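You operate a simulated robot arm through the tools that you are given. There is no shell and no other tool. Be economical: measure what you need, move in short steps, check, and stop when the job is done.

The job below is to be done with a simulated two-armed robot. You get a single attempt, and the scene is never put back.

## Task
Pick up the cream glaze tin with one hand, pass it to the other hand and put it on the low top of the dryer cabinet. Put two of the short props from the belt past the gate on top of the blue saucer. Turn the sensor knob to on. Take the small clay block and leave it on the right end of the setting bench. Fetch the white foam pad and set it on top of the glossy white saucer. Put the tall plaster mould that says "61 USES" from the top of the rollers on the second level from the bottom of the mould rack and the tall plaster mould labelled "37 USES" on the low top of the dryer cabinet. Put the test tile marked "Dobbrel" from the low top of the dryer cabinet on the rollers at the end stop and the test tile marked "Yastorin" on top of the yellow large wax block. Put the saucer from the top of the narrow rack on top of the roller board. Open the green lid. Do these in any order. Set down upright: cream glaze tin, short prop, tall plaster mould.

Only the result counts: the job must be done as asked and must still hold three seconds after the hand-in. Knocking over, shifting, dropping, spilling or breaking anything else fails it. Lids that push on must go on centred and level and be pressed home; caps that screw on are set level and turned clockwise until they are tight.

## Robot
Two 6-joint arms with two-finger grippers on one trunk, on a base that drives. Base frame: it is fixed to the floor where the robot stands at the start and does not move with it; the origin is under the middle of the robot, x ahead of it, y to its left, z up. Units: mm, degrees, N and s.
The left shoulder is at the start at [30, 178, 988], the right one opposite. With the tool pointing down near the work surface each hand reaches from about 460 to 840 mm from the robot's upright axis, wherever it stands, measured 20 degrees to its own side. Places, roughly: blue saucer (15x15x4 cm) [700, -1200, 800]; cream glaze tin [750, -250, 1000]; glossy white saucer (15x15x4 cm) [7000, -4200, 1400]; green lid [-400, -5800, 1000]; large wax block [4750, 250, 1000]; low top of the dryer cabinet [4900, 100, 1000]; right end of the setting bench [2900, -6000, 800]; roller board (42x32x4 cm) [6500, -1500, 800]; rollers at the end stop [7000, -1300, 800]; saucer (15x15x4 cm) [2800, 200, 800]; second level of the mould rack [7000, -4100, 600]; sensor knob [400, -1300, 600]; short prop (5x5x5 cm) [700, -900, 800]; small clay block (8x6x4 cm) [6800, -4500, 1700]; tall plaster mould [7000, -1500, 750]; test tile [5000, 0, 1000]; white foam pad (8x8x2 cm) [6800, -5600, 900]. Payload 2.54 kg a hand.
Tool frame (each hand has its own): the origin (TCP) lies between the finger pads and is the grasp point; the fingertips stand 30 mm ahead of it; z points along the fingers, y is the line along which they close. The gripper opens to 116 mm. The gripper's body begins 95 mm behind the TCP.
Orientation is that of the tool frame in the base frame, as [roll, pitch, yaw] about the fixed x, y, z axes, in that order (R = Rz(yaw) Ry(pitch) Rx(roll)). With the fingers straight down and closing along the base's y, the tool's x points along the base's -x, its y along +y and its z along -z.

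## Interface
- The arms move only by the tool step_arm. It takes "left_moves", "right_moves" or both (then of equal length, played together; a hand with none holds still); each is a list of rows, each a list of 7 numbers: the closure in counts, from 0 (fully open) to 255 (shut), then the shift along the base's x, y, z in cm, then the turn, a rotation vector about the base's x, y, z in degrees. In form: [[hand, dx, dy, dz, rx, ry, rz], ...]. A call has 1 to 8 rows; each row shifts and turns the commanded pose from where the row before left it. Each row takes 0.2 s and may step no farther than 50 mm and 8.6 degrees from the row before; otherwise, or with a gripper value out of range, the whole call is refused. Where a pose cannot be reached the arm comes as near as it can. A force on the tool above 40 N (or 10 N above the force at the start of the call, whichever is more), or a blocked arm, ends the call early, and 0.2 s more pass. Each finger travels about 153 mm/s and halts on what it meets, pressing with about 29 N; the grip force reading is that of the motor and also rises with nothing between the fingers. The clock runs only during rows and for 0.2 s after the last one: add rows that do not move to give the fingers time. It gives the time, the measured TCP pose, the force on the tool (base axes), the opening and the grip force at its end, in the units of the frame above (readings bear some noise), with the torque about the TCP (base axes, N m) and any sound that the robot's microphone picked up.
- Cameras (640 x 400 px; columns grow to the right, rows downward): "scene" is now at [26.3, -45.7, 1703.8]; the picture's right is [-0.62, -0.78, 0.00], its down [-0.63, 0.50, -0.59] and it looks along [0.46, -0.37, -0.81] (base axes); focal length 278 px, centre (320, 200). "left" rides on the left gripper at [69, 15, -122] in its tool frame; the picture's right is [-0.21, 0.98, 0.00], its down [-0.83, -0.18, -0.53] and it looks along [-0.52, -0.11, 0.85] (tool axes); focal length 251 px, centre (320, 200). "right" rides on the right gripper at [69, -15, -122] in its tool frame; the picture's right is [0.21, 0.98, 0.00], its down [-0.83, 0.18, -0.53] and it looks along [-0.52, 0.11, 0.85] (tool axes); focal length 251 px, centre (320, 200). There is no depth. A picture from a camera that has moved, and an enlarged one, comes with that camera's place and axes in the base frame and with its lens.
- camera(camera): a new picture of that camera. No time passes.
- slide_trunk(by): slides the trunk up (or, below 0, down) by that many mm; the arms and the scene camera ride with it, the base frame stays. It gives what a move gives, with no picture.
- drive_base(legs): drives the robot by 1 to 6 legs, each [ahead, left, turn to the left] in mm, mm and degrees, along the robot's own axes; the way and the turn of a leg run together, so that a leg with both is an arc; at most 1500 mm and 180 degrees a leg. The arms and the cameras ride along, it lands a little off, and it stops where it bumps. It gives what a move gives.
- aim_head(pan, tilt): turns the head with the scene camera to pan (to the left, within 143 degrees either way) and tilt (down, from -29 to 69), counted from straight ahead of the robot. It gives what a move gives.
- enlarge(camera, box): a new picture of the part [left, top, right, bottom] of that camera's present view, enlarged. No time passes.
- hand_in(): hands the job in; it is judged then, once.

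Go step by step. Nothing tells you exact positions but the pictures and the camera data: compare them with the known pose of the tool, close in by small moves and look again before you grip or let go. The budget is 556 turns and 352 pictures, counting those below and the enlarged ones. Unless the task says otherwise, let go and move clear before handing in.

The tools are called after "Call:" by a JSON object that holds its "name" and its "arguments". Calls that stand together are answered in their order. step_arm: Moves the arms, as the interface text tells. Its arguments: {"type":"object","properties":{"left_moves":{"type":"array","items":{"type":"array","items":{"type":"number"}}},"right_moves":{"type":"array","items":{"type":"array","items":{"type":"number"}}}},"required":[]} The other tools are called the same way: slide_trunk (by) slides the trunk up or down; drive_base (legs) drives the base; aim_head (pan, tilt) turns the head that bears the scene camera; camera (camera) takes a picture; enlarge (camera, box) takes an enlarged picture of a part of a camera's view; hand_in () hands the job in.

At the start:

```text
clock: 0.0
left_eef_pos: [507.3, -77.5, 1062.5]
left_tool_rot: [179.9, 0.0, -180.0]
left_force: [-0.5, 0.1, 0.2]
left_moment: [-0.02, 0.01, 0.02]
left_opening: 115.9
left_gripper_force: 0.1
right_eef_pos: [298.7, -307.3, 1132.2]
right_tool_rot: [-179.9, 0.1, -180.0]
right_force: [-0.6, 0.0, -0.5]
right_moment: [0.01, -0.01, 0.02]
right_opening: 116.1
right_gripper_force: 0.2
trunk travel left (down, up): [-200.0, 340.0]
robot x, y, heading: [-0.4, -1.9, -0.0]
head pan, tilt: [-38.6, 54.1]
```

scene: 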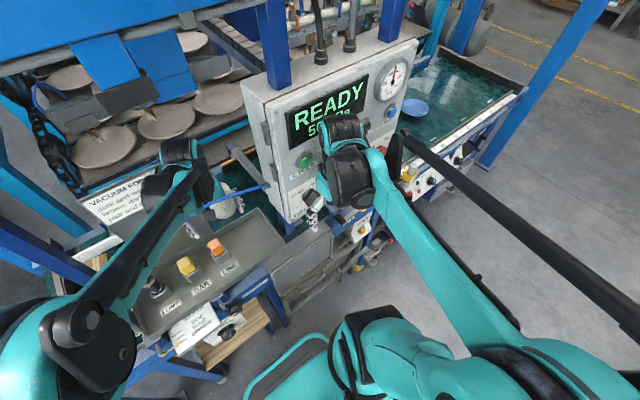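
right: 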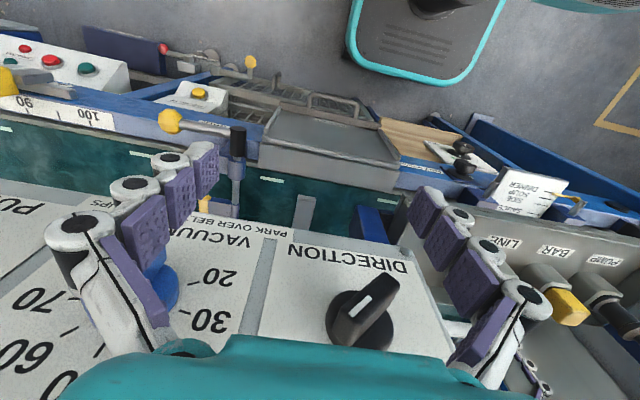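
left: 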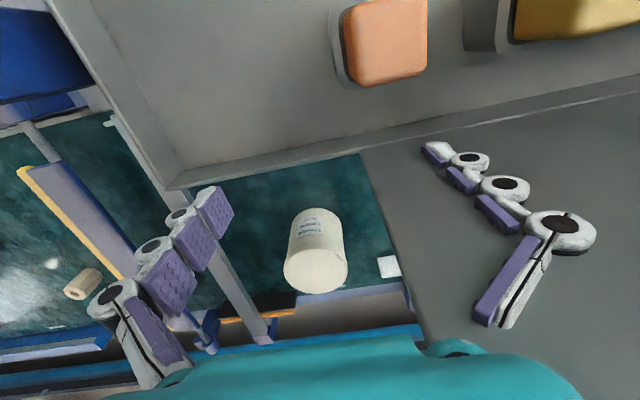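

I'll start by looking around the starting station: the tin appears ahead of the left hand behind the sloped button panel, on a green belt. First some head views.

Call:
{"name": "aim_head", "arguments": {"pan": 0, "tilt": 40}}

Call:
{"name": "camera", "arguments": {"camera": "scene"}}

Call:
{"name": "aim_head", "arguments": {"pan": -60, "tilt": 35}}

Call:
{"name": "camera", "arguments": {"camera": "scene"}}

```text
clock: 1.1
left_eef_pos: [508.2, -77.1, 1063.2]
left_tool_rot: [180.0, 0.0, -179.9]
left_force: [1.4, 0.0, 0.6]
left_moment: [0.0, 0.0, -0.02]
left_opening: 116.4
left_gripper_force: 0.1
right_eef_pos: [300.8, -309.0, 1131.7]
right_tool_rot: [-180.0, 0.1, 180.0]
right_force: [0.2, -0.2, -0.4]
right_moment: [0.0, 0.0, 0.01]
right_opening: 116.0
right_gripper_force: 0.0
trunk travel left (down, up): [-200.0, 340.0]
robot x, y, heading: [3.6, -2.3, 0.6]
head pan, tilt: [0.0, 40.0]
```

```text
348 pictures are left
camera scene: at [54.2, -0.3, 1723.3], right [0.0, -1.0, 0.0], down [-0.64, 0.0, -0.77], along [0.77, 0.0, -0.64], focal length 278 px, centre (320, 200)
```

scene: 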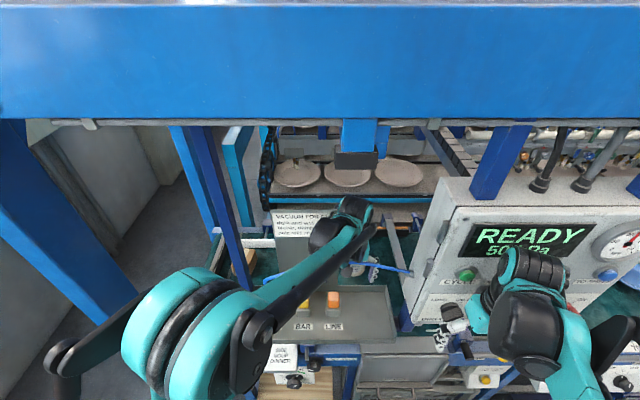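

```text
clock: 2.4
left_eef_pos: [508.2, -77.5, 1062.7]
left_tool_rot: [180.0, 0.0, -180.0]
left_force: [-0.2, -0.6, 0.1]
left_moment: [0.02, 0.02, -0.01]
left_opening: 115.8
left_gripper_force: 0.0
right_eef_pos: [298.2, -308.4, 1132.4]
right_tool_rot: [179.9, 0.0, 180.0]
right_force: [-0.5, 0.3, -0.3]
right_moment: [-0.03, -0.01, -0.01]
right_opening: 116.1
right_gripper_force: 0.1
trunk travel left (down, up): [-200.0, 340.0]
robot x, y, heading: [-3.5, -2.4, -0.0]
head pan, tilt: [-60.0, 35.0]
```

```text
347 pictures are left
camera scene: at [13.3, -76.4, 1730.9], right [-0.87, -0.5, 0.0], down [-0.29, 0.5, -0.82], along [0.41, -0.71, -0.57], focal length 278 px, centre (320, 200)
```

scene: 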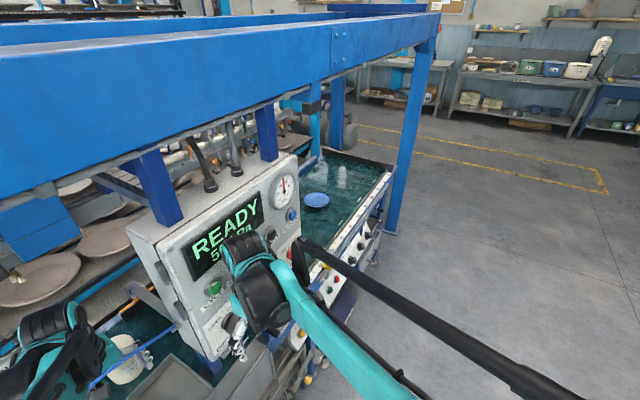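

The tin is behind the panel near the left hand, and the saucer with belt is to the right. I'll look closer at both.

Call:
{"name": "enlarge", "arguments": {"camera": "scene", "box": [60, 280, 260, 400]}}

Call:
{"name": "enlarge", "arguments": {"camera": "scene", "box": [260, 130, 420, 330]}}

Call:
{"name": "enlarge", "arguments": {"camera": "left", "box": [0, 100, 480, 400]}}

```text
3.20 times, centred on (160, 340) of scene
camera zoom: at [13.3, -76.4, 1730.9], right [-0.87, -0.5, 0.0], down [-0.29, 0.5, -0.82], along [0.41, -0.71, -0.57], focal length 888 px, centre (832, -248)
```

zoom: 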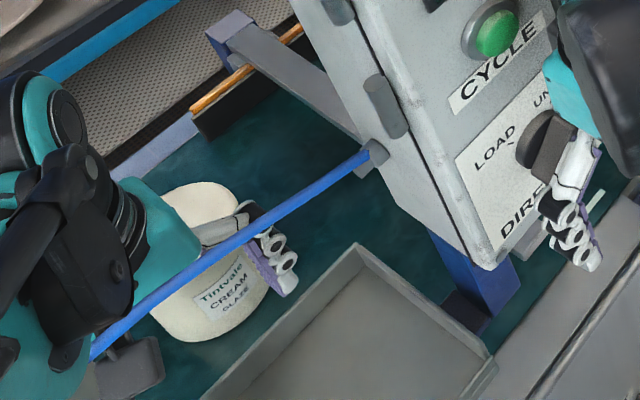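

```text
2.00 times, centred on (340, 230) of scene
camera zoom: at [13.3, -76.4, 1730.9], right [-0.87, -0.5, 0.0], down [-0.29, 0.5, -0.82], along [0.41, -0.71, -0.57], focal length 555 px, centre (280, 140)
```

zoom: 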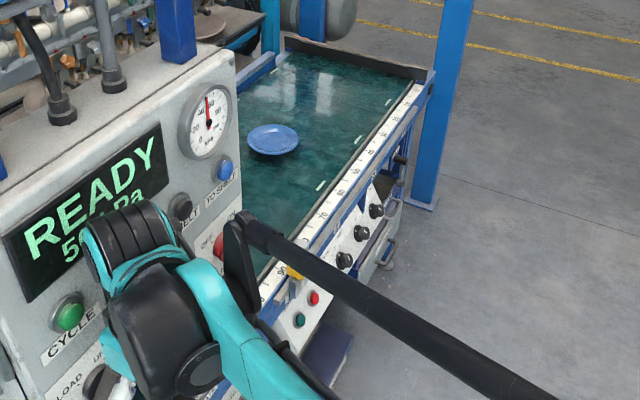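

```text
1.33 times, centred on (240, 250) of left
camera zoom: at [438.6, -63.3, 1184.8], right [0.21, 0.98, 0.0], down [0.83, -0.18, 0.53], along [0.52, -0.11, -0.85], focal length 335 px, centre (427, 133)
```

zoom: 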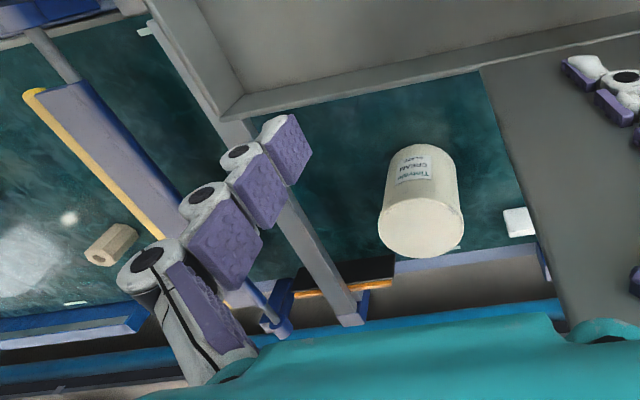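

The blue rod near the left hand needs identifying before I move. I'll look down at it.

Call:
{"name": "aim_head", "arguments": {"pan": -10, "tilt": 58}}

Call:
{"name": "camera", "arguments": {"camera": "scene"}}

Call:
{"name": "enlarge", "arguments": {"camera": "scene", "box": [240, 80, 480, 230]}}

```text
clock: 3.5
left_eef_pos: [506.6, -78.3, 1062.7]
left_tool_rot: [180.0, -0.1, 179.9]
left_force: [-1.1, 0.3, 0.3]
left_moment: [0.01, -0.03, 0.01]
left_opening: 116.1
left_gripper_force: 0.0
right_eef_pos: [299.3, -309.1, 1133.2]
right_tool_rot: [180.0, 0.0, 179.9]
right_force: [-0.2, -0.4, -0.2]
right_moment: [0.01, -0.06, 0.0]
right_opening: 116.0
right_gripper_force: 0.0
trunk travel left (down, up): [-200.0, 340.0]
robot x, y, heading: [-1.7, -2.1, -0.3]
head pan, tilt: [-10.0, 58.0]
```

```text
343 pictures are left
camera scene: at [37.1, -12.2, 1699.0], right [-0.17, -0.98, 0.0], down [-0.83, 0.15, -0.53], along [0.52, -0.09, -0.85], focal length 278 px, centre (320, 200)
```

scene: 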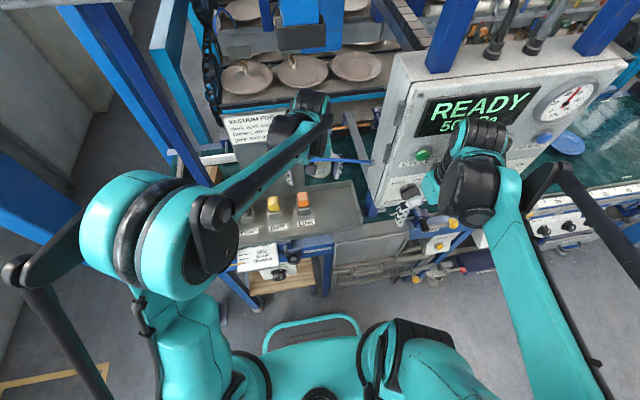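

```text
2.67 times, centred on (360, 155) of scene
camera zoom: at [37.1, -12.2, 1699.0], right [-0.17, -0.98, 0.0], down [-0.83, 0.15, -0.53], along [0.52, -0.09, -0.85], focal length 740 px, centre (213, 320)
```

zoom: 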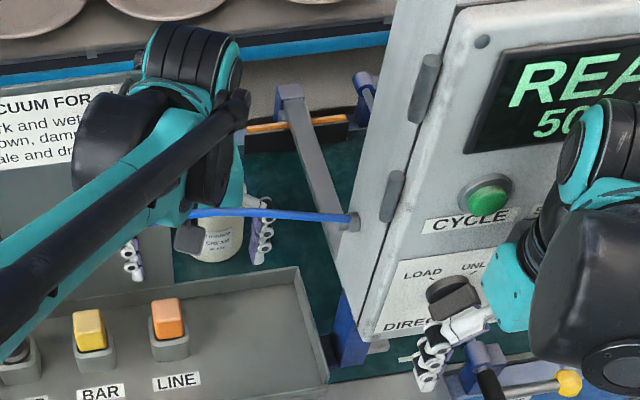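

There's a blue hose or rod crossing in front of the left wrist. I'll back the right hand a bit and turn its camera left for a second view of it.

Call:
{"name": "step_arm", "arguments": {"right_moves": [[0, -4, 0, 2, 0, 0, 0], [0, -4, 0, 2, 0, 0, 8.5], [0, 0, 0, 2, 0, 0, 8.5], [0, 0, 0, 2, 0, 0, 8.5], [0, 0, 0, 2, 0, 0, 8.5], [0, 0, 0, 0, 0, 0, 8.5], [0, 0, 0, 0, 0, 0, 8.5], [0, 0, 0, 0, 0, 0, 8.5]]}}

Call:
{"name": "camera", "arguments": {"camera": "right"}}

```text
clock: 5.3
left_eef_pos: [508.7, -77.3, 1062.7]
left_tool_rot: [-180.0, 0.0, 180.0]
left_force: [0.2, 0.3, 0.6]
left_moment: [0.02, 0.0, 0.02]
left_opening: 116.1
left_gripper_force: 0.1
right_eef_pos: [219.2, -308.3, 1232.3]
right_tool_rot: [180.0, 0.0, -120.2]
right_force: [-0.4, -0.1, -0.3]
right_moment: [-0.04, -0.01, -0.01]
right_opening: 115.9
right_gripper_force: 0.2
trunk travel left (down, up): [-200.0, 340.0]
robot x, y, heading: [-3.1, 2.5, -0.1]
head pan, tilt: [-10.0, 58.0]
```

```text
341 pictures are left
camera right: at [197.1, -375.2, 1353.7], right [-0.95, 0.31, 0.0], down [0.26, 0.8, 0.53], along [0.16, 0.51, -0.85], focal length 251 px, centre (320, 200)
```

right: 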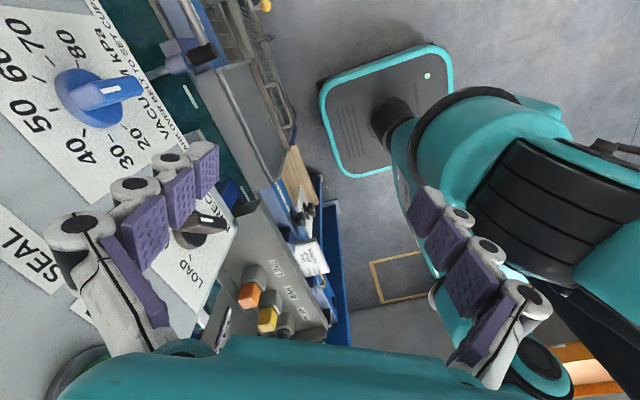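

Call:
{"name": "step_arm", "arguments": {"right_moves": [[0, 0, 0, 0, 8.5, 0, 0], [0, 0, 0, 0, 8.5, 0, 0], [0, 0, 0, 0, 8.5, 0, 0], [0, 0, 0, 0, 8.5, 0, 0], [0, 0, 0, 0, 8.5, 0, 0]]}}

Call:
{"name": "camera", "arguments": {"camera": "right"}}

```text
clock: 6.5
left_eef_pos: [506.8, -76.2, 1064.6]
left_tool_rot: [-180.0, 0.1, -180.0]
left_force: [0.3, -0.3, -0.3]
left_moment: [-0.05, -0.05, -0.01]
left_opening: 116.2
left_gripper_force: 0.1
right_eef_pos: [229.7, -299.6, 1232.3]
right_tool_rot: [162.2, 28.3, -125.2]
right_force: [-0.8, -0.3, -0.5]
right_moment: [-0.03, -0.01, -0.03]
right_opening: 116.0
right_gripper_force: 0.1
right hand out of reach, approached as far as the arm can: row 4, 5
trunk travel left (down, up): [-200.0, 340.0]
robot x, y, heading: [1.1, 1.6, 0.2]
head pan, tilt: [-10.0, 58.0]
```

```text
340 pictures are left
camera right: at [205.2, -421.6, 1297.5], right [-0.95, 0.27, 0.16], down [0.26, 0.38, 0.89], along [0.18, 0.89, -0.43], focal length 251 px, centre (320, 200)
```

right: 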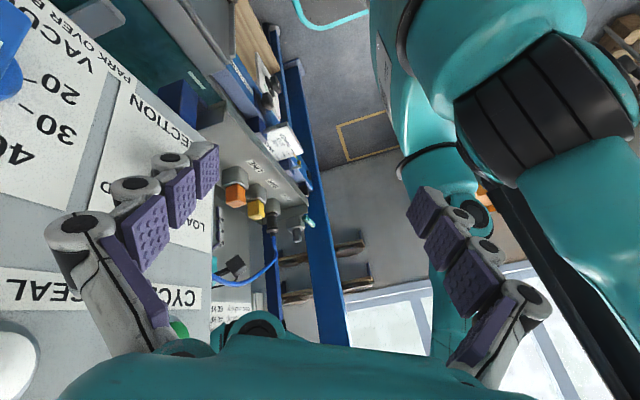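

Call:
{"name": "enlarge", "arguments": {"camera": "right", "box": [190, 150, 350, 310]}}

```text
2.50 times, centred on (270, 230) of right
camera zoom: at [205.2, -421.6, 1297.5], right [-0.95, 0.27, 0.16], down [0.26, 0.38, 0.89], along [0.18, 0.89, -0.43], focal length 629 px, centre (445, 125)
```

zoom: 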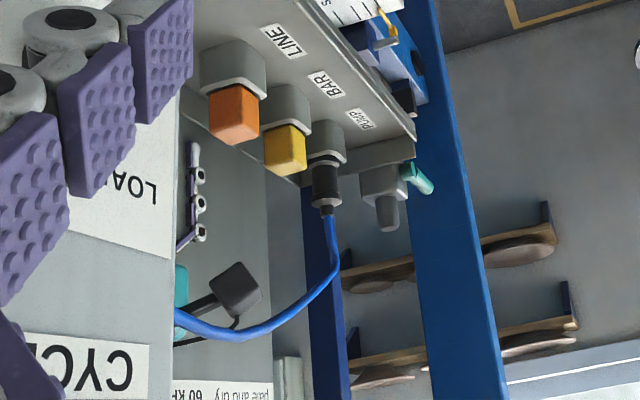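

The hose hangs on the robot side of the left hand, so I'll go forward over the tin, watching as I go.

Call:
{"name": "step_arm", "arguments": {"left_moves": [[0, 4, -1, 0, 0, 0, 0], [0, 4, -1.5, 0, 0, 0, 0], [0, 4, -1.5, 0, 0, 0, 0], [0, 0, 0, 0, 0, 0, 0]]}}

Call:
{"name": "camera", "arguments": {"camera": "left"}}

Call:
{"name": "camera", "arguments": {"camera": "right"}}

Call:
{"name": "camera", "arguments": {"camera": "scene"}}

```text
clock: 7.5
left_eef_pos: [627.1, -118.9, 1065.1]
left_tool_rot: [-180.0, -0.1, -180.0]
left_force: [0.1, 0.8, 0.5]
left_moment: [0.03, -0.03, 0.01]
left_opening: 116.0
left_gripper_force: 0.0
right_eef_pos: [228.7, -300.8, 1232.1]
right_tool_rot: [162.2, 28.2, -125.1]
right_force: [-0.1, -0.2, 1.0]
right_moment: [-0.01, -0.02, -0.05]
right_opening: 116.0
right_gripper_force: 0.0
trunk travel left (down, up): [-200.0, 340.0]
robot x, y, heading: [-1.3, 2.3, 0.3]
head pan, tilt: [-10.0, 58.0]
```

```text
338 pictures are left
camera left: at [557.3, -104.5, 1186.6], right [0.21, 0.98, 0.0], down [0.83, -0.18, 0.53], along [0.52, -0.11, -0.85], focal length 251 px, centre (320, 200)
```

left: 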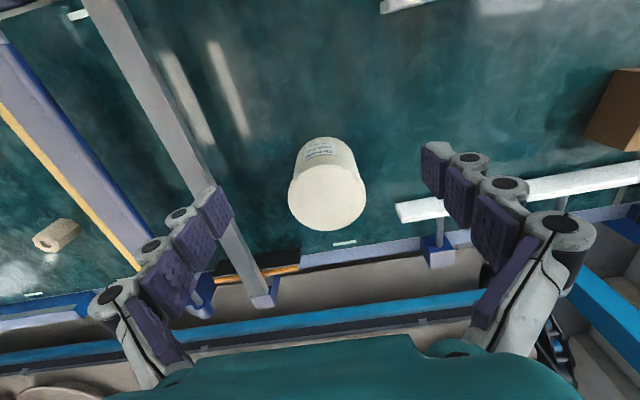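

```text
337 pictures are left
camera right: at [204.9, -422.1, 1297.3], right [-0.95, 0.27, 0.16], down [0.26, 0.38, 0.89], along [0.17, 0.89, -0.43], focal length 251 px, centre (320, 200)
```

right: 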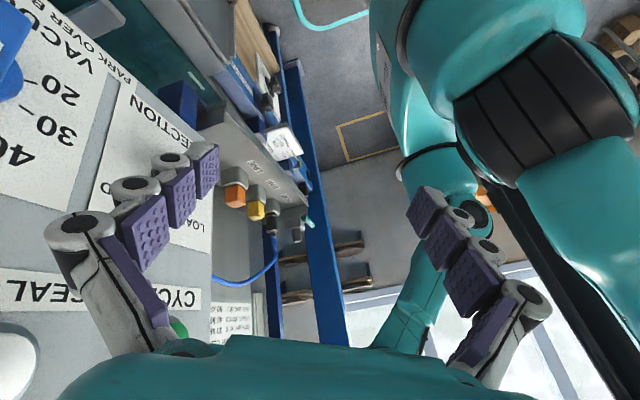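

```text
336 pictures are left
camera scene: at [35.4, -11.5, 1699.0], right [-0.17, -0.98, 0.0], down [-0.83, 0.15, -0.53], along [0.52, -0.09, -0.85], focal length 278 px, centre (320, 200)
```

scene: 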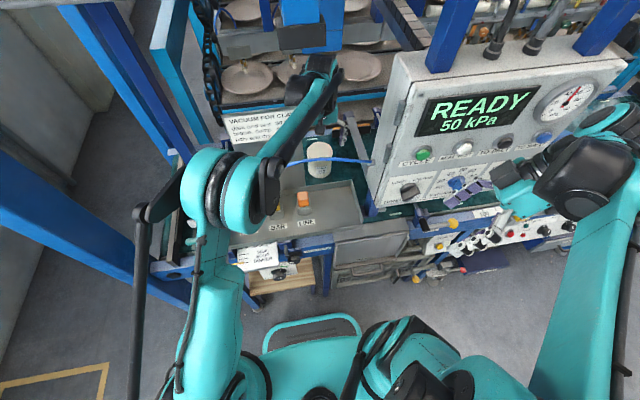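

Tin top is at about (711, −129, 931), about 92 mm across. I'll centre over it and come down partway.

Call:
{"name": "step_arm", "arguments": {"left_moves": [[0, 4.2, -0.5, 0, 0, 0, 0], [0, 4.2, -0.5, 0, 0, 0, 0], [0, 0, 0, -4, 0, 0, 0], [0, 0, 0, -4, 0, 0, 0], [0, 0, 0, 0, 0, 0, 0]]}}

Call:
{"name": "camera", "arguments": {"camera": "left"}}

Call:
{"name": "camera", "arguments": {"camera": "scene"}}

```text
clock: 8.7
left_eef_pos: [709.4, -128.1, 984.4]
left_tool_rot: [-179.9, -0.2, 179.9]
left_force: [-0.3, 0.3, -0.4]
left_moment: [0.0, 0.0, -0.01]
left_opening: 116.1
left_gripper_force: 0.0
right_eef_pos: [229.0, -301.2, 1230.5]
right_tool_rot: [162.3, 28.2, -125.2]
right_force: [-0.3, -0.2, -0.4]
right_moment: [0.02, -0.03, -0.01]
right_opening: 116.3
right_gripper_force: 0.0
trunk travel left (down, up): [-200.0, 340.0]
robot x, y, heading: [-1.6, 2.7, -0.2]
head pan, tilt: [-10.0, 58.0]
```

```text
335 pictures are left
camera left: at [639.7, -113.1, 1106.5], right [0.21, 0.98, 0.0], down [0.83, -0.18, 0.53], along [0.52, -0.11, -0.85], focal length 251 px, centre (320, 200)
```

left: 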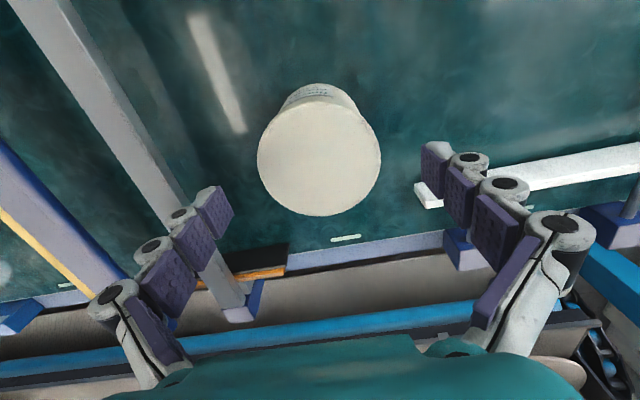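

```text
334 pictures are left
camera scene: at [36.3, -12.2, 1699.0], right [-0.17, -0.98, 0.0], down [-0.83, 0.15, -0.53], along [0.52, -0.09, -0.85], focal length 278 px, centre (320, 200)
```

scene: 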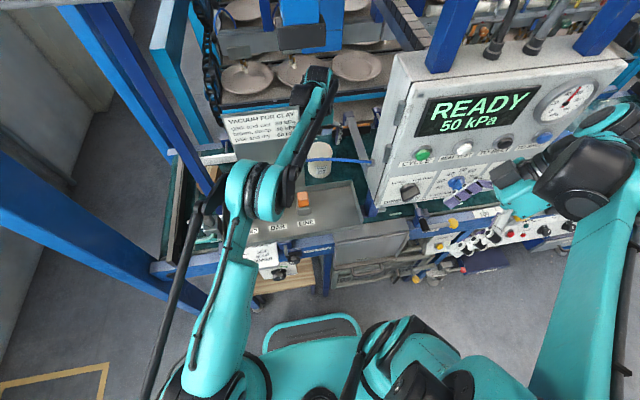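

Call:
{"name": "step_arm", "arguments": {"left_moves": [[0, -0.3, 0, -3, 0, 0, 0], [0, 0, 0, -2.8, 0, 0, 0], [0, 0, 0, 0, 0, 0, 0]]}}

Call:
{"name": "camera", "arguments": {"camera": "left"}}

Call:
{"name": "enlarge", "arguments": {"camera": "scene", "box": [240, 60, 400, 240]}}

```text
clock: 9.5
left_eef_pos: [703.9, -127.6, 928.2]
left_tool_rot: [-180.0, -0.1, -180.0]
left_force: [-0.9, 0.4, -0.7]
left_moment: [0.01, 0.01, -0.02]
left_opening: 116.2
left_gripper_force: 0.1
right_eef_pos: [228.8, -299.9, 1231.3]
right_tool_rot: [162.1, 28.2, -125.3]
right_force: [-0.7, 0.6, -0.2]
right_moment: [0.03, -0.01, -0.04]
right_opening: 116.3
right_gripper_force: 0.1
trunk travel left (down, up): [-200.0, 340.0]
robot x, y, heading: [-0.2, -1.1, 0.2]
head pan, tilt: [-10.0, 58.0]
```

```text
333 pictures are left
camera left: at [634.9, -113.1, 1049.1], right [0.21, 0.98, 0.0], down [0.83, -0.18, 0.53], along [0.52, -0.11, -0.85], focal length 251 px, centre (320, 200)
```

left: 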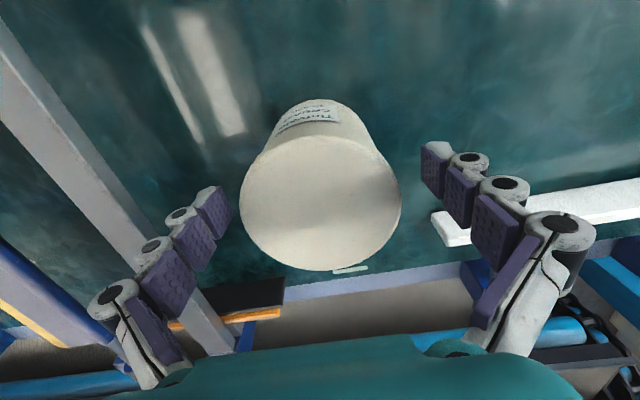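

```text
2.22 times, centred on (320, 150) of scene
camera zoom: at [36.7, -12.1, 1699.0], right [-0.17, -0.98, 0.0], down [-0.84, 0.15, -0.53], along [0.52, -0.09, -0.85], focal length 617 px, centre (320, 311)
```

zoom: 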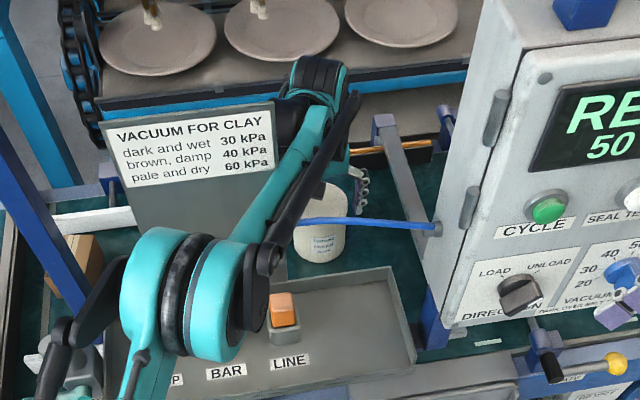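

Lid measured at z≈927, centre x≈709. Final nudge and grip.

Call:
{"name": "step_arm", "arguments": {"left_moves": [[0, 0.5, 0, -1, 0, 0, 0], [120, 0, 0, 0, 0, 0, 0], [255, 0, 0, 0, 0, 0, 0], [255, 0, 0, 0, 0, 0, 0]]}}

Call:
{"name": "step_arm", "arguments": {"left_moves": [[255, 0, 0, 2, 0, 0, 0], [255, 0, 0, 2, 0, 0, 0]]}}

Call:
{"name": "camera", "arguments": {"camera": "left"}}

```text
clock: 10.5
left_eef_pos: [709.0, -129.7, 918.2]
left_tool_rot: [180.0, 0.0, 179.9]
left_force: [5.3, -11.7, 7.1]
left_moment: [-0.54, -0.33, -0.16]
left_opening: 94.6
left_gripper_force: 29.1
right_eef_pos: [230.0, -301.1, 1231.5]
right_tool_rot: [162.1, 28.3, -125.1]
right_force: [-1.2, -0.5, 0.3]
right_moment: [-0.02, -0.02, 0.01]
right_opening: 116.4
right_gripper_force: 0.0
trunk travel left (down, up): [-200.0, 340.0]
robot x, y, heading: [-0.9, -2.8, -0.0]
head pan, tilt: [-10.0, 58.0]
```

```text
clock: 11.1
left_eef_pos: [712.2, -126.0, 956.5]
left_tool_rot: [-180.0, -0.1, 180.0]
left_force: [0.0, 0.8, -5.7]
left_moment: [0.01, 0.05, 0.0]
left_opening: 94.2
left_gripper_force: 28.9
right_eef_pos: [231.0, -300.1, 1231.7]
right_tool_rot: [162.1, 28.2, -125.1]
right_force: [-0.1, -0.1, -1.4]
right_moment: [-0.01, 0.04, 0.0]
right_opening: 116.1
right_gripper_force: 0.0
trunk travel left (down, up): [-200.0, 340.0]
robot x, y, heading: [0.9, 1.3, 0.1]
head pan, tilt: [-10.0, 58.0]
```

```text
331 pictures are left
camera left: at [643.7, -112.0, 1078.3], right [0.21, 0.98, 0.0], down [0.83, -0.18, 0.53], along [0.52, -0.11, -0.85], focal length 251 px, centre (320, 200)
```

left: 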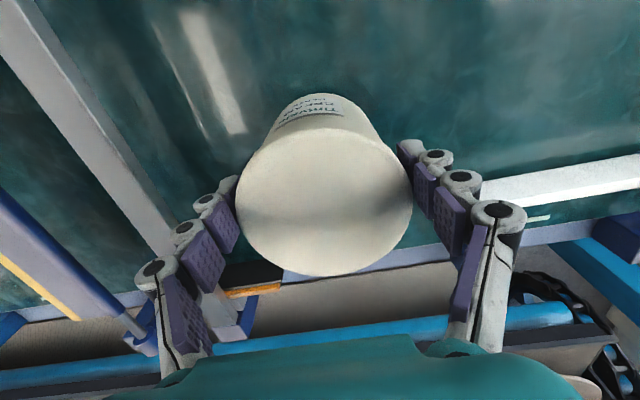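

Tin is held (~0.55 kg). I need to bring it back over the hose (peak ≈1230) under the overhead beam (≈1580), so I'll raise a bit and check clearances.

Call:
{"name": "step_arm", "arguments": {"left_moves": [[255, -2, 2, 5, 0, 0, 0], [255, -2, 2, 5, 0, 0, 0], [255, -2, 2, 5, 0, 0, 0], [255, -2, 2, 5, 0, 0, 0]]}}

Call:
{"name": "aim_head", "arguments": {"pan": -10, "tilt": 25}}

Call:
{"name": "camera", "arguments": {"camera": "scene"}}

Call:
{"name": "camera", "arguments": {"camera": "right"}}

```text
refused: row 1 steps farther than a row can; nothing moved
```

```text
clock: 12.1
left_eef_pos: [713.0, -127.9, 956.9]
left_tool_rot: [-179.9, 0.0, -179.9]
left_force: [-0.7, -0.7, -7.2]
left_moment: [0.01, 0.08, 0.0]
left_opening: 94.5
left_gripper_force: 28.9
right_eef_pos: [229.8, -300.4, 1231.1]
right_tool_rot: [162.1, 28.1, -125.3]
right_force: [-0.2, -0.4, -0.2]
right_moment: [-0.02, -0.03, -0.02]
right_opening: 116.0
right_gripper_force: 0.1
trunk travel left (down, up): [-200.0, 340.0]
robot x, y, heading: [2.9, -0.2, 0.2]
head pan, tilt: [-10.0, 25.0]
```

```text
330 pictures are left
camera scene: at [61.1, -16.4, 1746.5], right [-0.17, -0.98, 0.0], down [-0.42, 0.07, -0.91], along [0.89, -0.16, -0.42], focal length 278 px, centre (320, 200)
```

scene: 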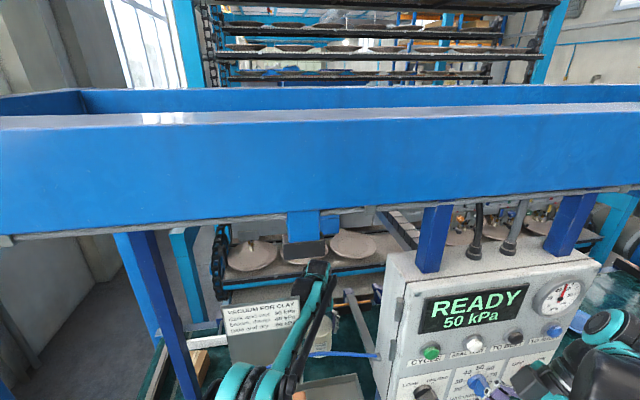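

```text
329 pictures are left
camera right: at [207.0, -422.8, 1296.7], right [-0.95, 0.27, 0.16], down [0.26, 0.38, 0.89], along [0.17, 0.89, -0.43], focal length 251 px, centre (320, 200)
```

right: 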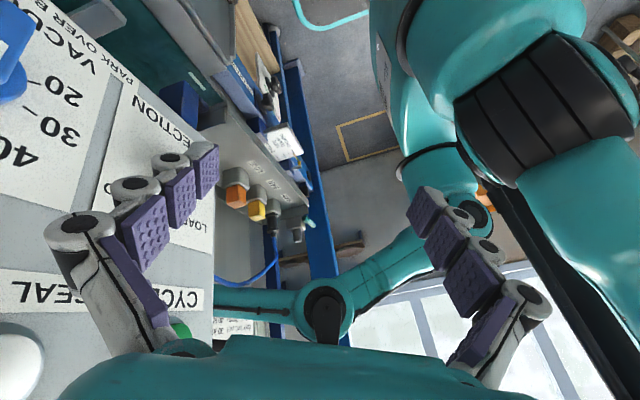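

I need to know exactly where the sign board sits relative to my retreat path.

Call:
{"name": "enlarge", "arguments": {"camera": "scene", "box": [180, 200, 400, 400]}}

Call:
{"name": "enlarge", "arguments": {"camera": "right", "box": [190, 180, 350, 350]}}

```text
2.00 times, centred on (290, 300) of scene
camera zoom: at [61.1, -16.4, 1746.5], right [-0.17, -0.98, 0.0], down [-0.42, 0.07, -0.91], along [0.89, -0.16, -0.42], focal length 555 px, centre (380, 0)
```

zoom: 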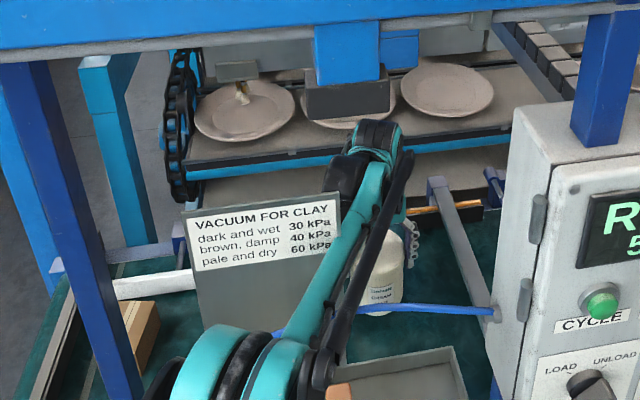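

```text
2.35 times, centred on (270, 265) of right
camera zoom: at [207.0, -422.8, 1296.7], right [-0.95, 0.27, 0.16], down [0.26, 0.38, 0.89], along [0.17, 0.89, -0.43], focal length 592 px, centre (438, 47)
```

zoom: 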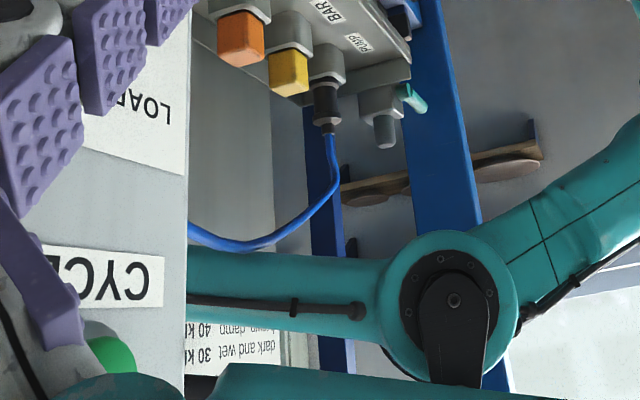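

I'll lift the tin a bit and yaw the left hand so its camera looks along the board from behind.

Call:
{"name": "step_arm", "arguments": {"left_moves": [[255, 0, 0, 4.5, 0, 0, 0], [255, 0, 0, 4.5, 0, 0, 0], [255, 0, 0, 3, 0, 0, 8], [255, 0, 0, 0, 0, 0, 8], [255, 0, 0, 0, 0, 0, 8], [255, 0, 0, 0, 0, 0, 8], [255, 0, 0, 0, 0, 0, 8], [255, 0, 0, 0, 0, 0, 8]]}}

Call:
{"name": "step_arm", "arguments": {"left_moves": [[255, 0, 0, 0, 0, 0, 8], [255, 0, 0, 0, 0, 0, 8], [255, 0, 0, 0, 0, 0, 8], [255, 0, 0, 0, 0, 0, 8], [255, 0, 0, 0, 0, 0, 0]]}}

Call:
{"name": "camera", "arguments": {"camera": "left"}}

Call:
{"name": "camera", "arguments": {"camera": "scene"}}

```text
clock: 13.9
left_eef_pos: [714.7, -127.7, 1072.3]
left_tool_rot: [179.9, 0.1, -131.9]
left_force: [-0.5, -1.1, -7.1]
left_moment: [-0.05, 0.04, 0.01]
left_opening: 94.6
left_gripper_force: 29.0
right_eef_pos: [231.6, -299.9, 1231.5]
right_tool_rot: [162.0, 28.2, -125.3]
right_force: [0.5, 0.1, -0.1]
right_moment: [0.0, 0.0, -0.01]
right_opening: 115.7
right_gripper_force: 0.1
trunk travel left (down, up): [-200.0, 340.0]
robot x, y, heading: [-1.8, -1.5, 0.1]
head pan, tilt: [-10.0, 25.0]
```

```text
clock: 15.1
left_eef_pos: [714.9, -128.1, 1073.3]
left_tool_rot: [179.9, 0.0, -99.9]
left_force: [-0.7, -0.6, -6.8]
left_moment: [-0.07, 0.02, -0.03]
left_opening: 94.3
left_gripper_force: 29.1
right_eef_pos: [231.2, -300.3, 1230.3]
right_tool_rot: [162.1, 28.1, -125.3]
right_force: [0.1, 0.0, 0.3]
right_moment: [0.02, -0.02, 0.01]
right_opening: 116.1
right_gripper_force: 0.1
trunk travel left (down, up): [-200.0, 340.0]
robot x, y, heading: [0.3, 1.2, 0.3]
head pan, tilt: [-10.0, 25.0]
```

```text
326 pictures are left
camera left: at [687.6, -193.4, 1195.8], right [-0.93, 0.38, 0.0], down [0.32, 0.78, 0.53], along [0.2, 0.49, -0.85], focal length 251 px, centre (320, 200)
```

left: 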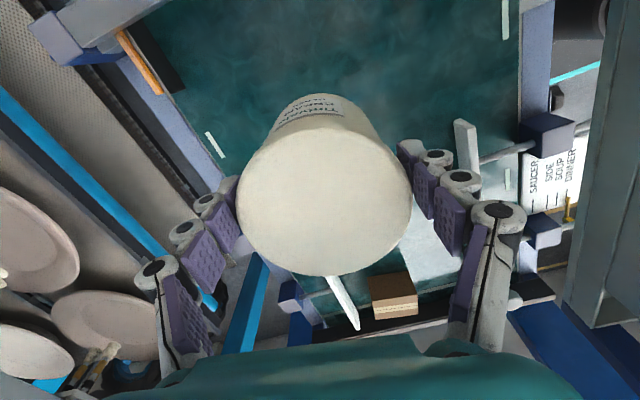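

```text
325 pictures are left
camera scene: at [61.0, -16.4, 1746.6], right [-0.17, -0.98, 0.0], down [-0.42, 0.07, -0.91], along [0.89, -0.16, -0.42], focal length 278 px, centre (320, 200)
```

scene: 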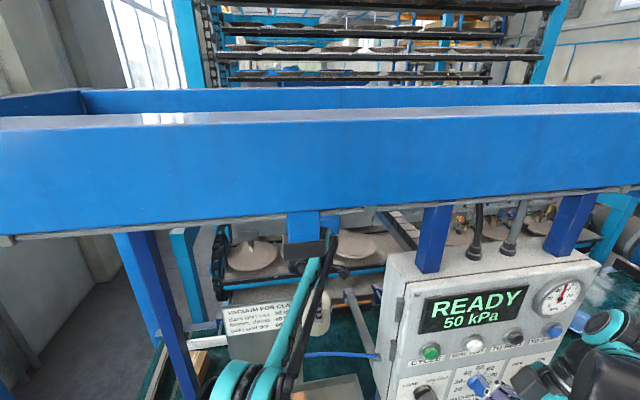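

Call:
{"name": "enlarge", "arguments": {"camera": "left", "box": [440, 0, 640, 400]}}

Call:
{"name": "step_arm", "arguments": {"left_moves": [[255, 0, 0, 0, 0, 0, 8], [255, 0, 0, 0, 0, 0, 8], [255, 0, 0, 0, 0, 0, 8], [255, 0, 0, 0, 0, 0, 8], [255, 0, 0, 0, 0, 0, 8]]}}

Call:
{"name": "camera", "arguments": {"camera": "left"}}

```text
1.00 times, centred on (540, 200) of left (not enlarged: the box is as wide or as high as the picture)
camera zoom: at [687.6, -193.4, 1195.8], right [-0.93, 0.38, 0.0], down [0.32, 0.78, 0.53], along [0.2, 0.49, -0.85], focal length 251 px, centre (100, 200)
```

zoom: 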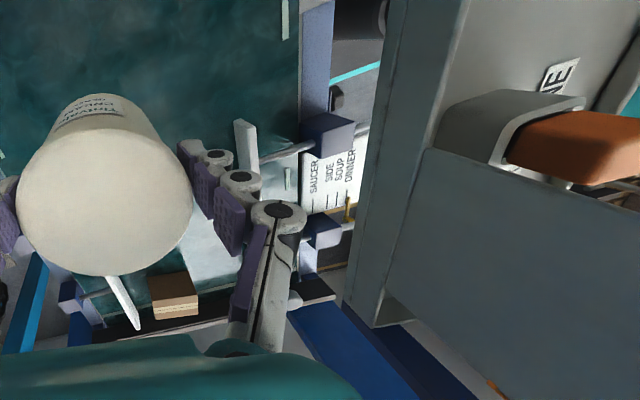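

```text
clock: 16.3
left_eef_pos: [713.9, -127.8, 1073.3]
left_tool_rot: [-179.9, 0.0, -59.9]
left_force: [0.0, -0.4, -6.6]
left_moment: [-0.06, -0.05, -0.03]
left_opening: 94.6
left_gripper_force: 29.1
right_eef_pos: [230.4, -300.8, 1230.4]
right_tool_rot: [162.1, 28.2, -125.2]
right_force: [-0.7, 0.6, -0.3]
right_moment: [-0.01, 0.0, -0.03]
right_opening: 115.8
right_gripper_force: 0.1
trunk travel left (down, up): [-200.0, 340.0]
robot x, y, heading: [-0.1, 1.0, -0.2]
head pan, tilt: [-10.0, 25.0]
```

```text
323 pictures are left
camera left: at [735.7, -196.0, 1196.5], right [-0.95, -0.3, 0.0], down [-0.26, 0.81, 0.53], along [-0.16, 0.51, -0.85], focal length 251 px, centre (320, 200)
```

left: 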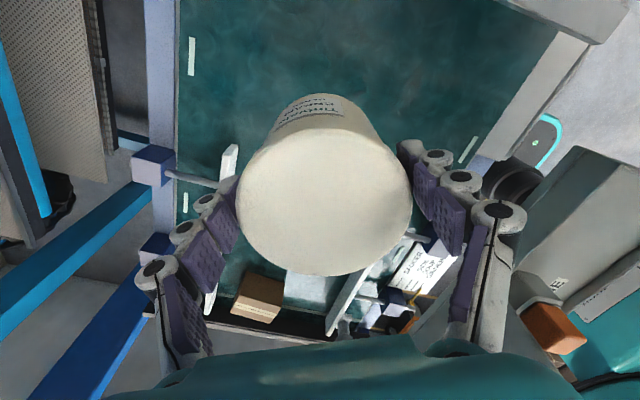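

Call:
{"name": "enlarge", "arguments": {"camera": "left", "box": [440, 0, 640, 400]}}

Call:
{"name": "step_arm", "arguments": {"left_moves": [[255, 0, 0, 0, 0, 0, 8], [255, 0, 0, 0, 0, 0, 8], [255, 0, 0, 0, 0, 0, 8], [255, 0, 0, 0, 0, 0, 8], [255, 0, 0, 0, 0, 0, 8]]}}

Call:
{"name": "camera", "arguments": {"camera": "left"}}

```text
1.00 times, centred on (540, 200) of left (not enlarged: the box is as wide or as high as the picture)
camera zoom: at [735.7, -196.0, 1196.5], right [-0.95, -0.3, 0.0], down [-0.26, 0.81, 0.53], along [-0.16, 0.51, -0.85], focal length 251 px, centre (100, 200)
```

zoom: 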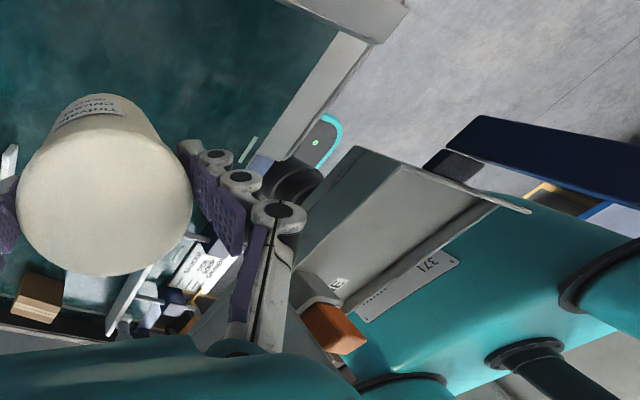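

```text
clock: 17.5
left_eef_pos: [714.5, -128.6, 1075.5]
left_tool_rot: [180.0, 0.0, -31.8]
left_force: [0.3, 0.3, -6.7]
left_moment: [-0.02, -0.09, 0.01]
left_opening: 94.4
left_gripper_force: 29.3
left hand out of reach, approached as far as the arm can: row 4, 5
right_eef_pos: [230.1, -299.7, 1231.4]
right_tool_rot: [162.1, 28.3, -125.2]
right_force: [-0.1, 0.1, 0.6]
right_moment: [0.0, 0.02, -0.01]
right_opening: 115.8
right_gripper_force: 0.1
trunk travel left (down, up): [-200.0, 340.0]
robot x, y, heading: [1.6, -2.2, 0.1]
head pan, tilt: [-10.0, 25.0]
```

```text
321 pictures are left
camera left: at [765.2, -178.1, 1196.2], right [-0.7, -0.72, 0.0], down [-0.6, 0.59, 0.53], along [-0.38, 0.37, -0.85], focal length 251 px, centre (320, 200)
```

left: 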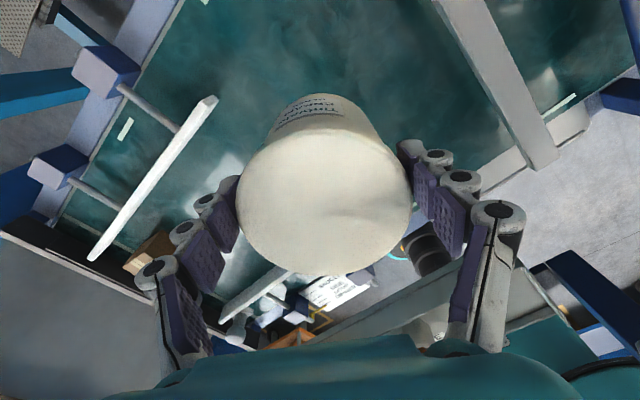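

The yaw reached its limit. I'll turn back to the entry orientation while raising, then tilt the hand forward so wrist stays low for the pass between hose and beam.

Call:
{"name": "step_arm", "arguments": {"left_moves": [[255, 0, 0, 0.5, 0, 0, -8.5], [255, 0, 0, 1, 0, 0, -8.5], [255, 0, 0, 1, 0, 0, -8.5], [255, 0, 0, 1, 0, 0, -8.5], [255, 0, 0, 1, 0, 0, -8.5], [255, 0, 0, 1, 0, 0, -8.5], [255, 0, 0, 1, 0, 0, -8.5], [255, 0, 0, 1, 0, 0, -8.5]]}}

Call:
{"name": "step_arm", "arguments": {"left_moves": [[255, 0, 0, 1, 0, 0, -8.5], [255, 0, 0, 1, 0, 0, -8.5], [255, 0, 0, 1, 0, 0, -8.5], [255, 0, 0, 1, 0, 0, -8.5], [255, 0, 0, 1, 0, 0, -8.5], [255, 0, 0, 1, 0, 0, -8.5], [255, 0, 0, 1, 0, 0, -8.5], [255, 0, 0, 0, 0, 0, -8.5]]}}

Call:
{"name": "camera", "arguments": {"camera": "scene"}}

Call:
{"name": "camera", "arguments": {"camera": "right"}}

```text
clock: 19.3
left_eef_pos: [683.7, -115.2, 1143.5]
left_tool_rot: [180.0, 0.0, -100.2]
left_force: [-1.1, 0.4, -7.4]
left_moment: [-0.06, -0.02, 0.01]
left_opening: 94.4
left_gripper_force: 29.0
left hand out of reach, approached as far as the arm can: row 5, 7
right_eef_pos: [229.6, -300.9, 1232.5]
right_tool_rot: [162.2, 28.2, -125.2]
right_force: [-0.1, -0.6, 0.5]
right_moment: [-0.05, 0.02, 0.0]
right_opening: 115.8
right_gripper_force: 0.2
trunk travel left (down, up): [-200.0, 340.0]
robot x, y, heading: [-2.4, 1.8, -0.0]
head pan, tilt: [-10.0, 25.0]
```

```text
clock: 21.1
left_eef_pos: [675.5, -111.4, 1208.0]
left_tool_rot: [179.9, -0.1, -168.2]
left_force: [0.2, 0.2, -7.4]
left_moment: [0.0, 0.11, 0.01]
left_opening: 94.4
left_gripper_force: 29.2
left hand out of reach, approached as far as the arm can: row 6
right_eef_pos: [231.6, -301.7, 1231.0]
right_tool_rot: [162.1, 28.1, -125.2]
right_force: [-0.1, 0.2, 0.3]
right_moment: [0.01, -0.01, 0.03]
right_opening: 116.0
right_gripper_force: 0.0
trunk travel left (down, up): [-200.0, 340.0]
robot x, y, heading: [-0.8, 1.2, 0.2]
head pan, tilt: [-10.0, 25.0]
```

```text
320 pictures are left
camera scene: at [61.7, -16.5, 1746.6], right [-0.17, -0.98, 0.0], down [-0.42, 0.07, -0.91], along [0.89, -0.16, -0.42], focal length 278 px, centre (320, 200)
```

scene: 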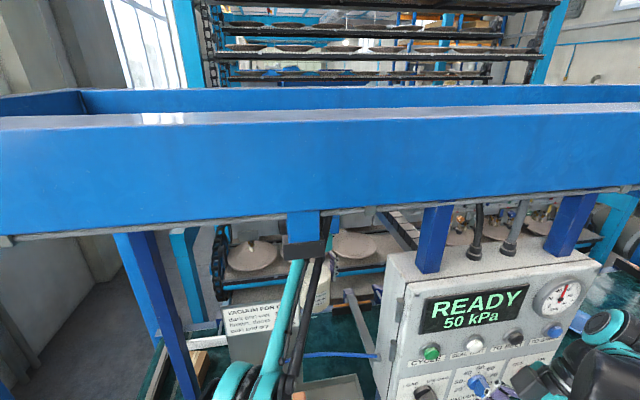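

```text
319 pictures are left
camera right: at [207.4, -422.9, 1296.6], right [-0.95, 0.27, 0.16], down [0.26, 0.38, 0.89], along [0.17, 0.89, -0.43], focal length 251 px, centre (320, 200)
```

right: 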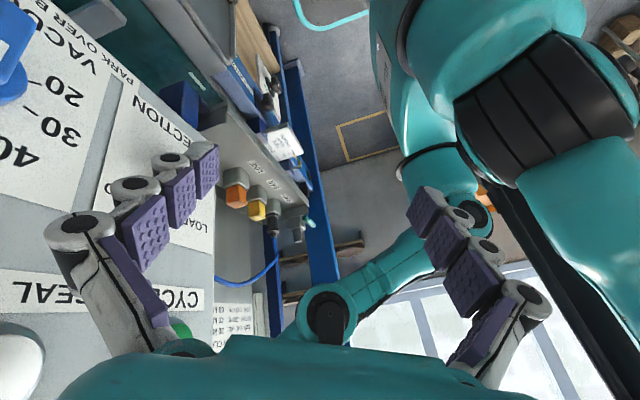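

The forearm clears so far. Now finish the yaw and begin tilting forward while rising.

Call:
{"name": "step_arm", "arguments": {"left_moves": [[255, 0, -1, 1, 0, 0, -6], [255, 0, -1, 1, 0, 0, -6], [255, -0.5, 0, 1.4, 0, -8, 0], [255, -0.5, 0, 1.4, 0, -8, 0], [255, -0.5, 0, 1.4, 0, -8, 0], [255, -0.5, 0, 1.4, 0, -8, 0]]}}

Call:
{"name": "camera", "arguments": {"camera": "scene"}}

Call:
{"name": "camera", "arguments": {"camera": "left"}}

```text
clock: 22.5
left_eef_pos: [675.3, -139.9, 1271.4]
left_tool_rot: [-178.4, 31.9, -176.5]
left_force: [0.3, -0.7, -6.5]
left_moment: [0.0, 0.24, -0.03]
left_opening: 94.3
left_gripper_force: 28.6
left hand out of reach, approached as far as the arm can: row 1, 2, 5, 6
right_eef_pos: [230.4, -301.4, 1230.9]
right_tool_rot: [162.2, 28.2, -125.3]
right_force: [0.0, 0.5, 0.5]
right_moment: [-0.02, 0.01, 0.04]
right_opening: 116.1
right_gripper_force: 0.1
trunk travel left (down, up): [-200.0, 340.0]
robot x, y, heading: [-3.0, -0.9, 0.1]
head pan, tilt: [-10.0, 25.0]
```

```text
318 pictures are left
camera scene: at [61.3, -17.6, 1746.6], right [-0.17, -0.98, 0.0], down [-0.42, 0.07, -0.91], along [0.89, -0.16, -0.42], focal length 278 px, centre (320, 200)
```

scene: 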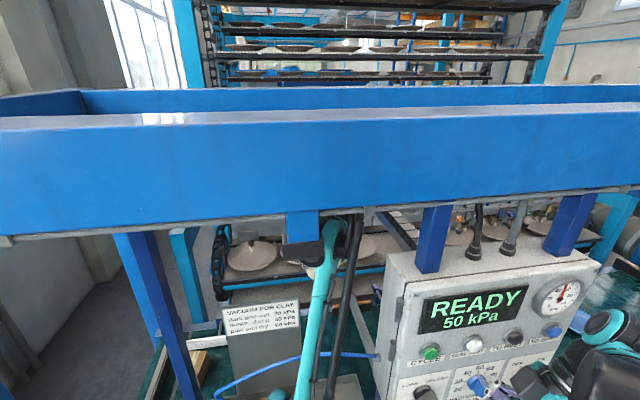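

```text
317 pictures are left
camera left: at [552.3, -128.7, 1336.9], right [0.14, 0.99, 0.09], down [0.43, -0.14, 0.89], along [0.89, -0.09, -0.44], focal length 251 px, centre (320, 200)
```

left: 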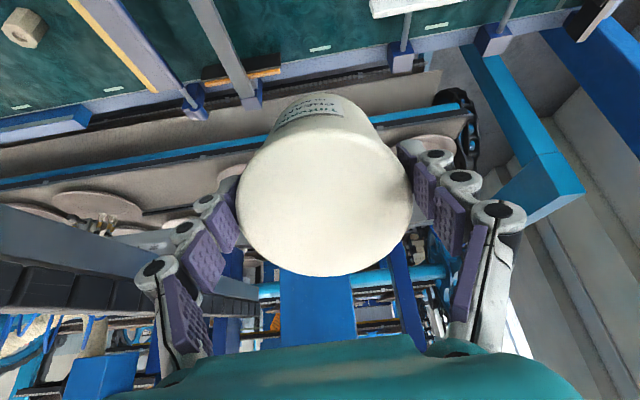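

Call:
{"name": "step_arm", "arguments": {"left_moves": [[255, -1.5, 0, 0.8, 0, -8, 0], [255, -1.5, 0, 0.8, 0, -8, 0], [255, -1.5, 0, 0.8, 0, -8, 0], [255, -1.5, 0, 0.8, 0, -8, 0], [255, -1.5, 0, 0.8, 0, -8, 0]]}}

Call:
{"name": "camera", "arguments": {"camera": "scene"}}

Call:
{"name": "camera", "arguments": {"camera": "right"}}

```text
clock: 23.7
left_eef_pos: [712.3, -227.9, 1402.6]
left_tool_rot: [-170.8, 71.6, -170.3]
left_force: [0.0, -0.5, -7.2]
left_moment: [-0.02, 0.29, -0.01]
left_opening: 94.4
left_gripper_force: 29.5
left hand out of reach, approached as far as the arm can: row 1, 2, 3, 4, 5
right_eef_pos: [229.8, -300.9, 1231.8]
right_tool_rot: [162.1, 28.2, -125.2]
right_force: [-0.2, -0.1, -0.3]
right_moment: [0.0, 0.03, 0.0]
right_opening: 116.2
right_gripper_force: 0.0
trunk travel left (down, up): [-200.0, 340.0]
robot x, y, heading: [-2.8, -0.7, -0.1]
head pan, tilt: [-10.0, 25.0]
```

```text
316 pictures are left
camera scene: at [60.3, -17.1, 1746.6], right [-0.17, -0.98, 0.0], down [-0.42, 0.07, -0.91], along [0.89, -0.16, -0.42], focal length 278 px, centre (320, 200)
```

scene: 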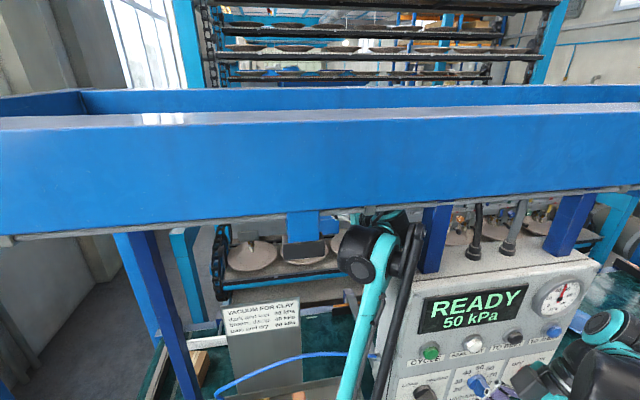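

```text
315 pictures are left
camera right: at [206.4, -423.3, 1296.7], right [-0.95, 0.27, 0.16], down [0.26, 0.38, 0.89], along [0.17, 0.89, -0.43], focal length 251 px, centre (320, 200)
```

right: 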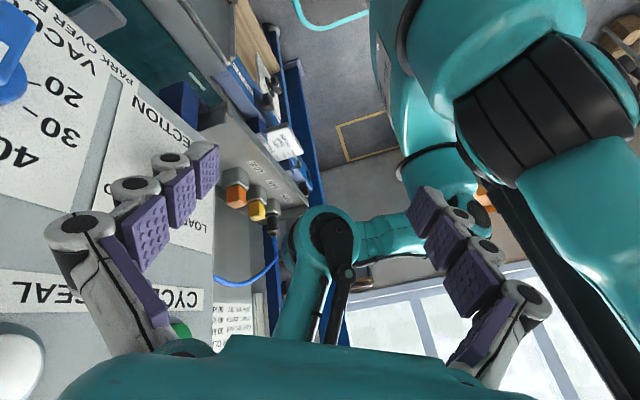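

The arm hit a reach limit and drifted to y≈−228. I'll take one small pull-back step and see what it does.

Call:
{"name": "step_arm", "arguments": {"left_moves": [[255, -1, 1, 0, 0, 0, 0]]}}

```text
clock: 24.1
left_eef_pos: [715.1, -225.9, 1401.7]
left_tool_rot: [-171.0, 71.7, -170.3]
left_force: [-0.7, 0.4, -6.0]
left_moment: [-0.02, 0.26, 0.0]
left_opening: 94.3
left_gripper_force: 29.4
left hand out of reach, approached as far as the arm can: row 1
right_eef_pos: [231.4, -301.9, 1231.1]
right_tool_rot: [162.1, 28.3, -125.2]
right_force: [0.1, -0.3, 0.5]
right_moment: [-0.02, 0.01, 0.01]
right_opening: 116.2
right_gripper_force: 0.1
trunk travel left (down, up): [-200.0, 340.0]
robot x, y, heading: [1.2, 4.0, 0.0]
head pan, tilt: [-10.0, 25.0]
```

Call:
{"name": "step_arm", "arguments": {"left_moves": [[255, 0, 0, 0, 0, 6, 0]]}}

Call:
{"name": "step_arm", "arguments": {"left_moves": [[255, 0, 0, 0, 0, 6, 0]]}}

```text
clock: 24.5
left_eef_pos: [714.5, -226.1, 1402.3]
left_tool_rot: [-173.5, 65.9, -172.7]
left_force: [0.2, 0.2, -7.0]
left_moment: [0.01, 0.3, 0.0]
left_opening: 94.3
left_gripper_force: 28.7
right_eef_pos: [230.6, -300.9, 1231.3]
right_tool_rot: [162.2, 28.2, -125.2]
right_force: [0.0, -0.4, 0.0]
right_moment: [-0.01, 0.0, 0.0]
right_opening: 116.1
right_gripper_force: 0.0
trunk travel left (down, up): [-200.0, 340.0]
robot x, y, heading: [2.4, -0.6, -0.2]
head pan, tilt: [-10.0, 25.0]
```

```text
clock: 24.9
left_eef_pos: [714.8, -224.6, 1402.5]
left_tool_rot: [-174.8, 59.8, -174.1]
left_force: [0.0, -0.3, -7.3]
left_moment: [-0.04, 0.28, -0.01]
left_opening: 94.2
left_gripper_force: 29.5
right_eef_pos: [230.5, -300.0, 1231.0]
right_tool_rot: [162.2, 28.2, -125.2]
right_force: [0.9, 0.4, 0.4]
right_moment: [-0.02, -0.04, -0.02]
right_opening: 115.9
right_gripper_force: 0.1
trunk travel left (down, up): [-200.0, 340.0]
robot x, y, heading: [-2.1, 1.7, 0.2]
head pan, tilt: [-10.0, 25.0]
```

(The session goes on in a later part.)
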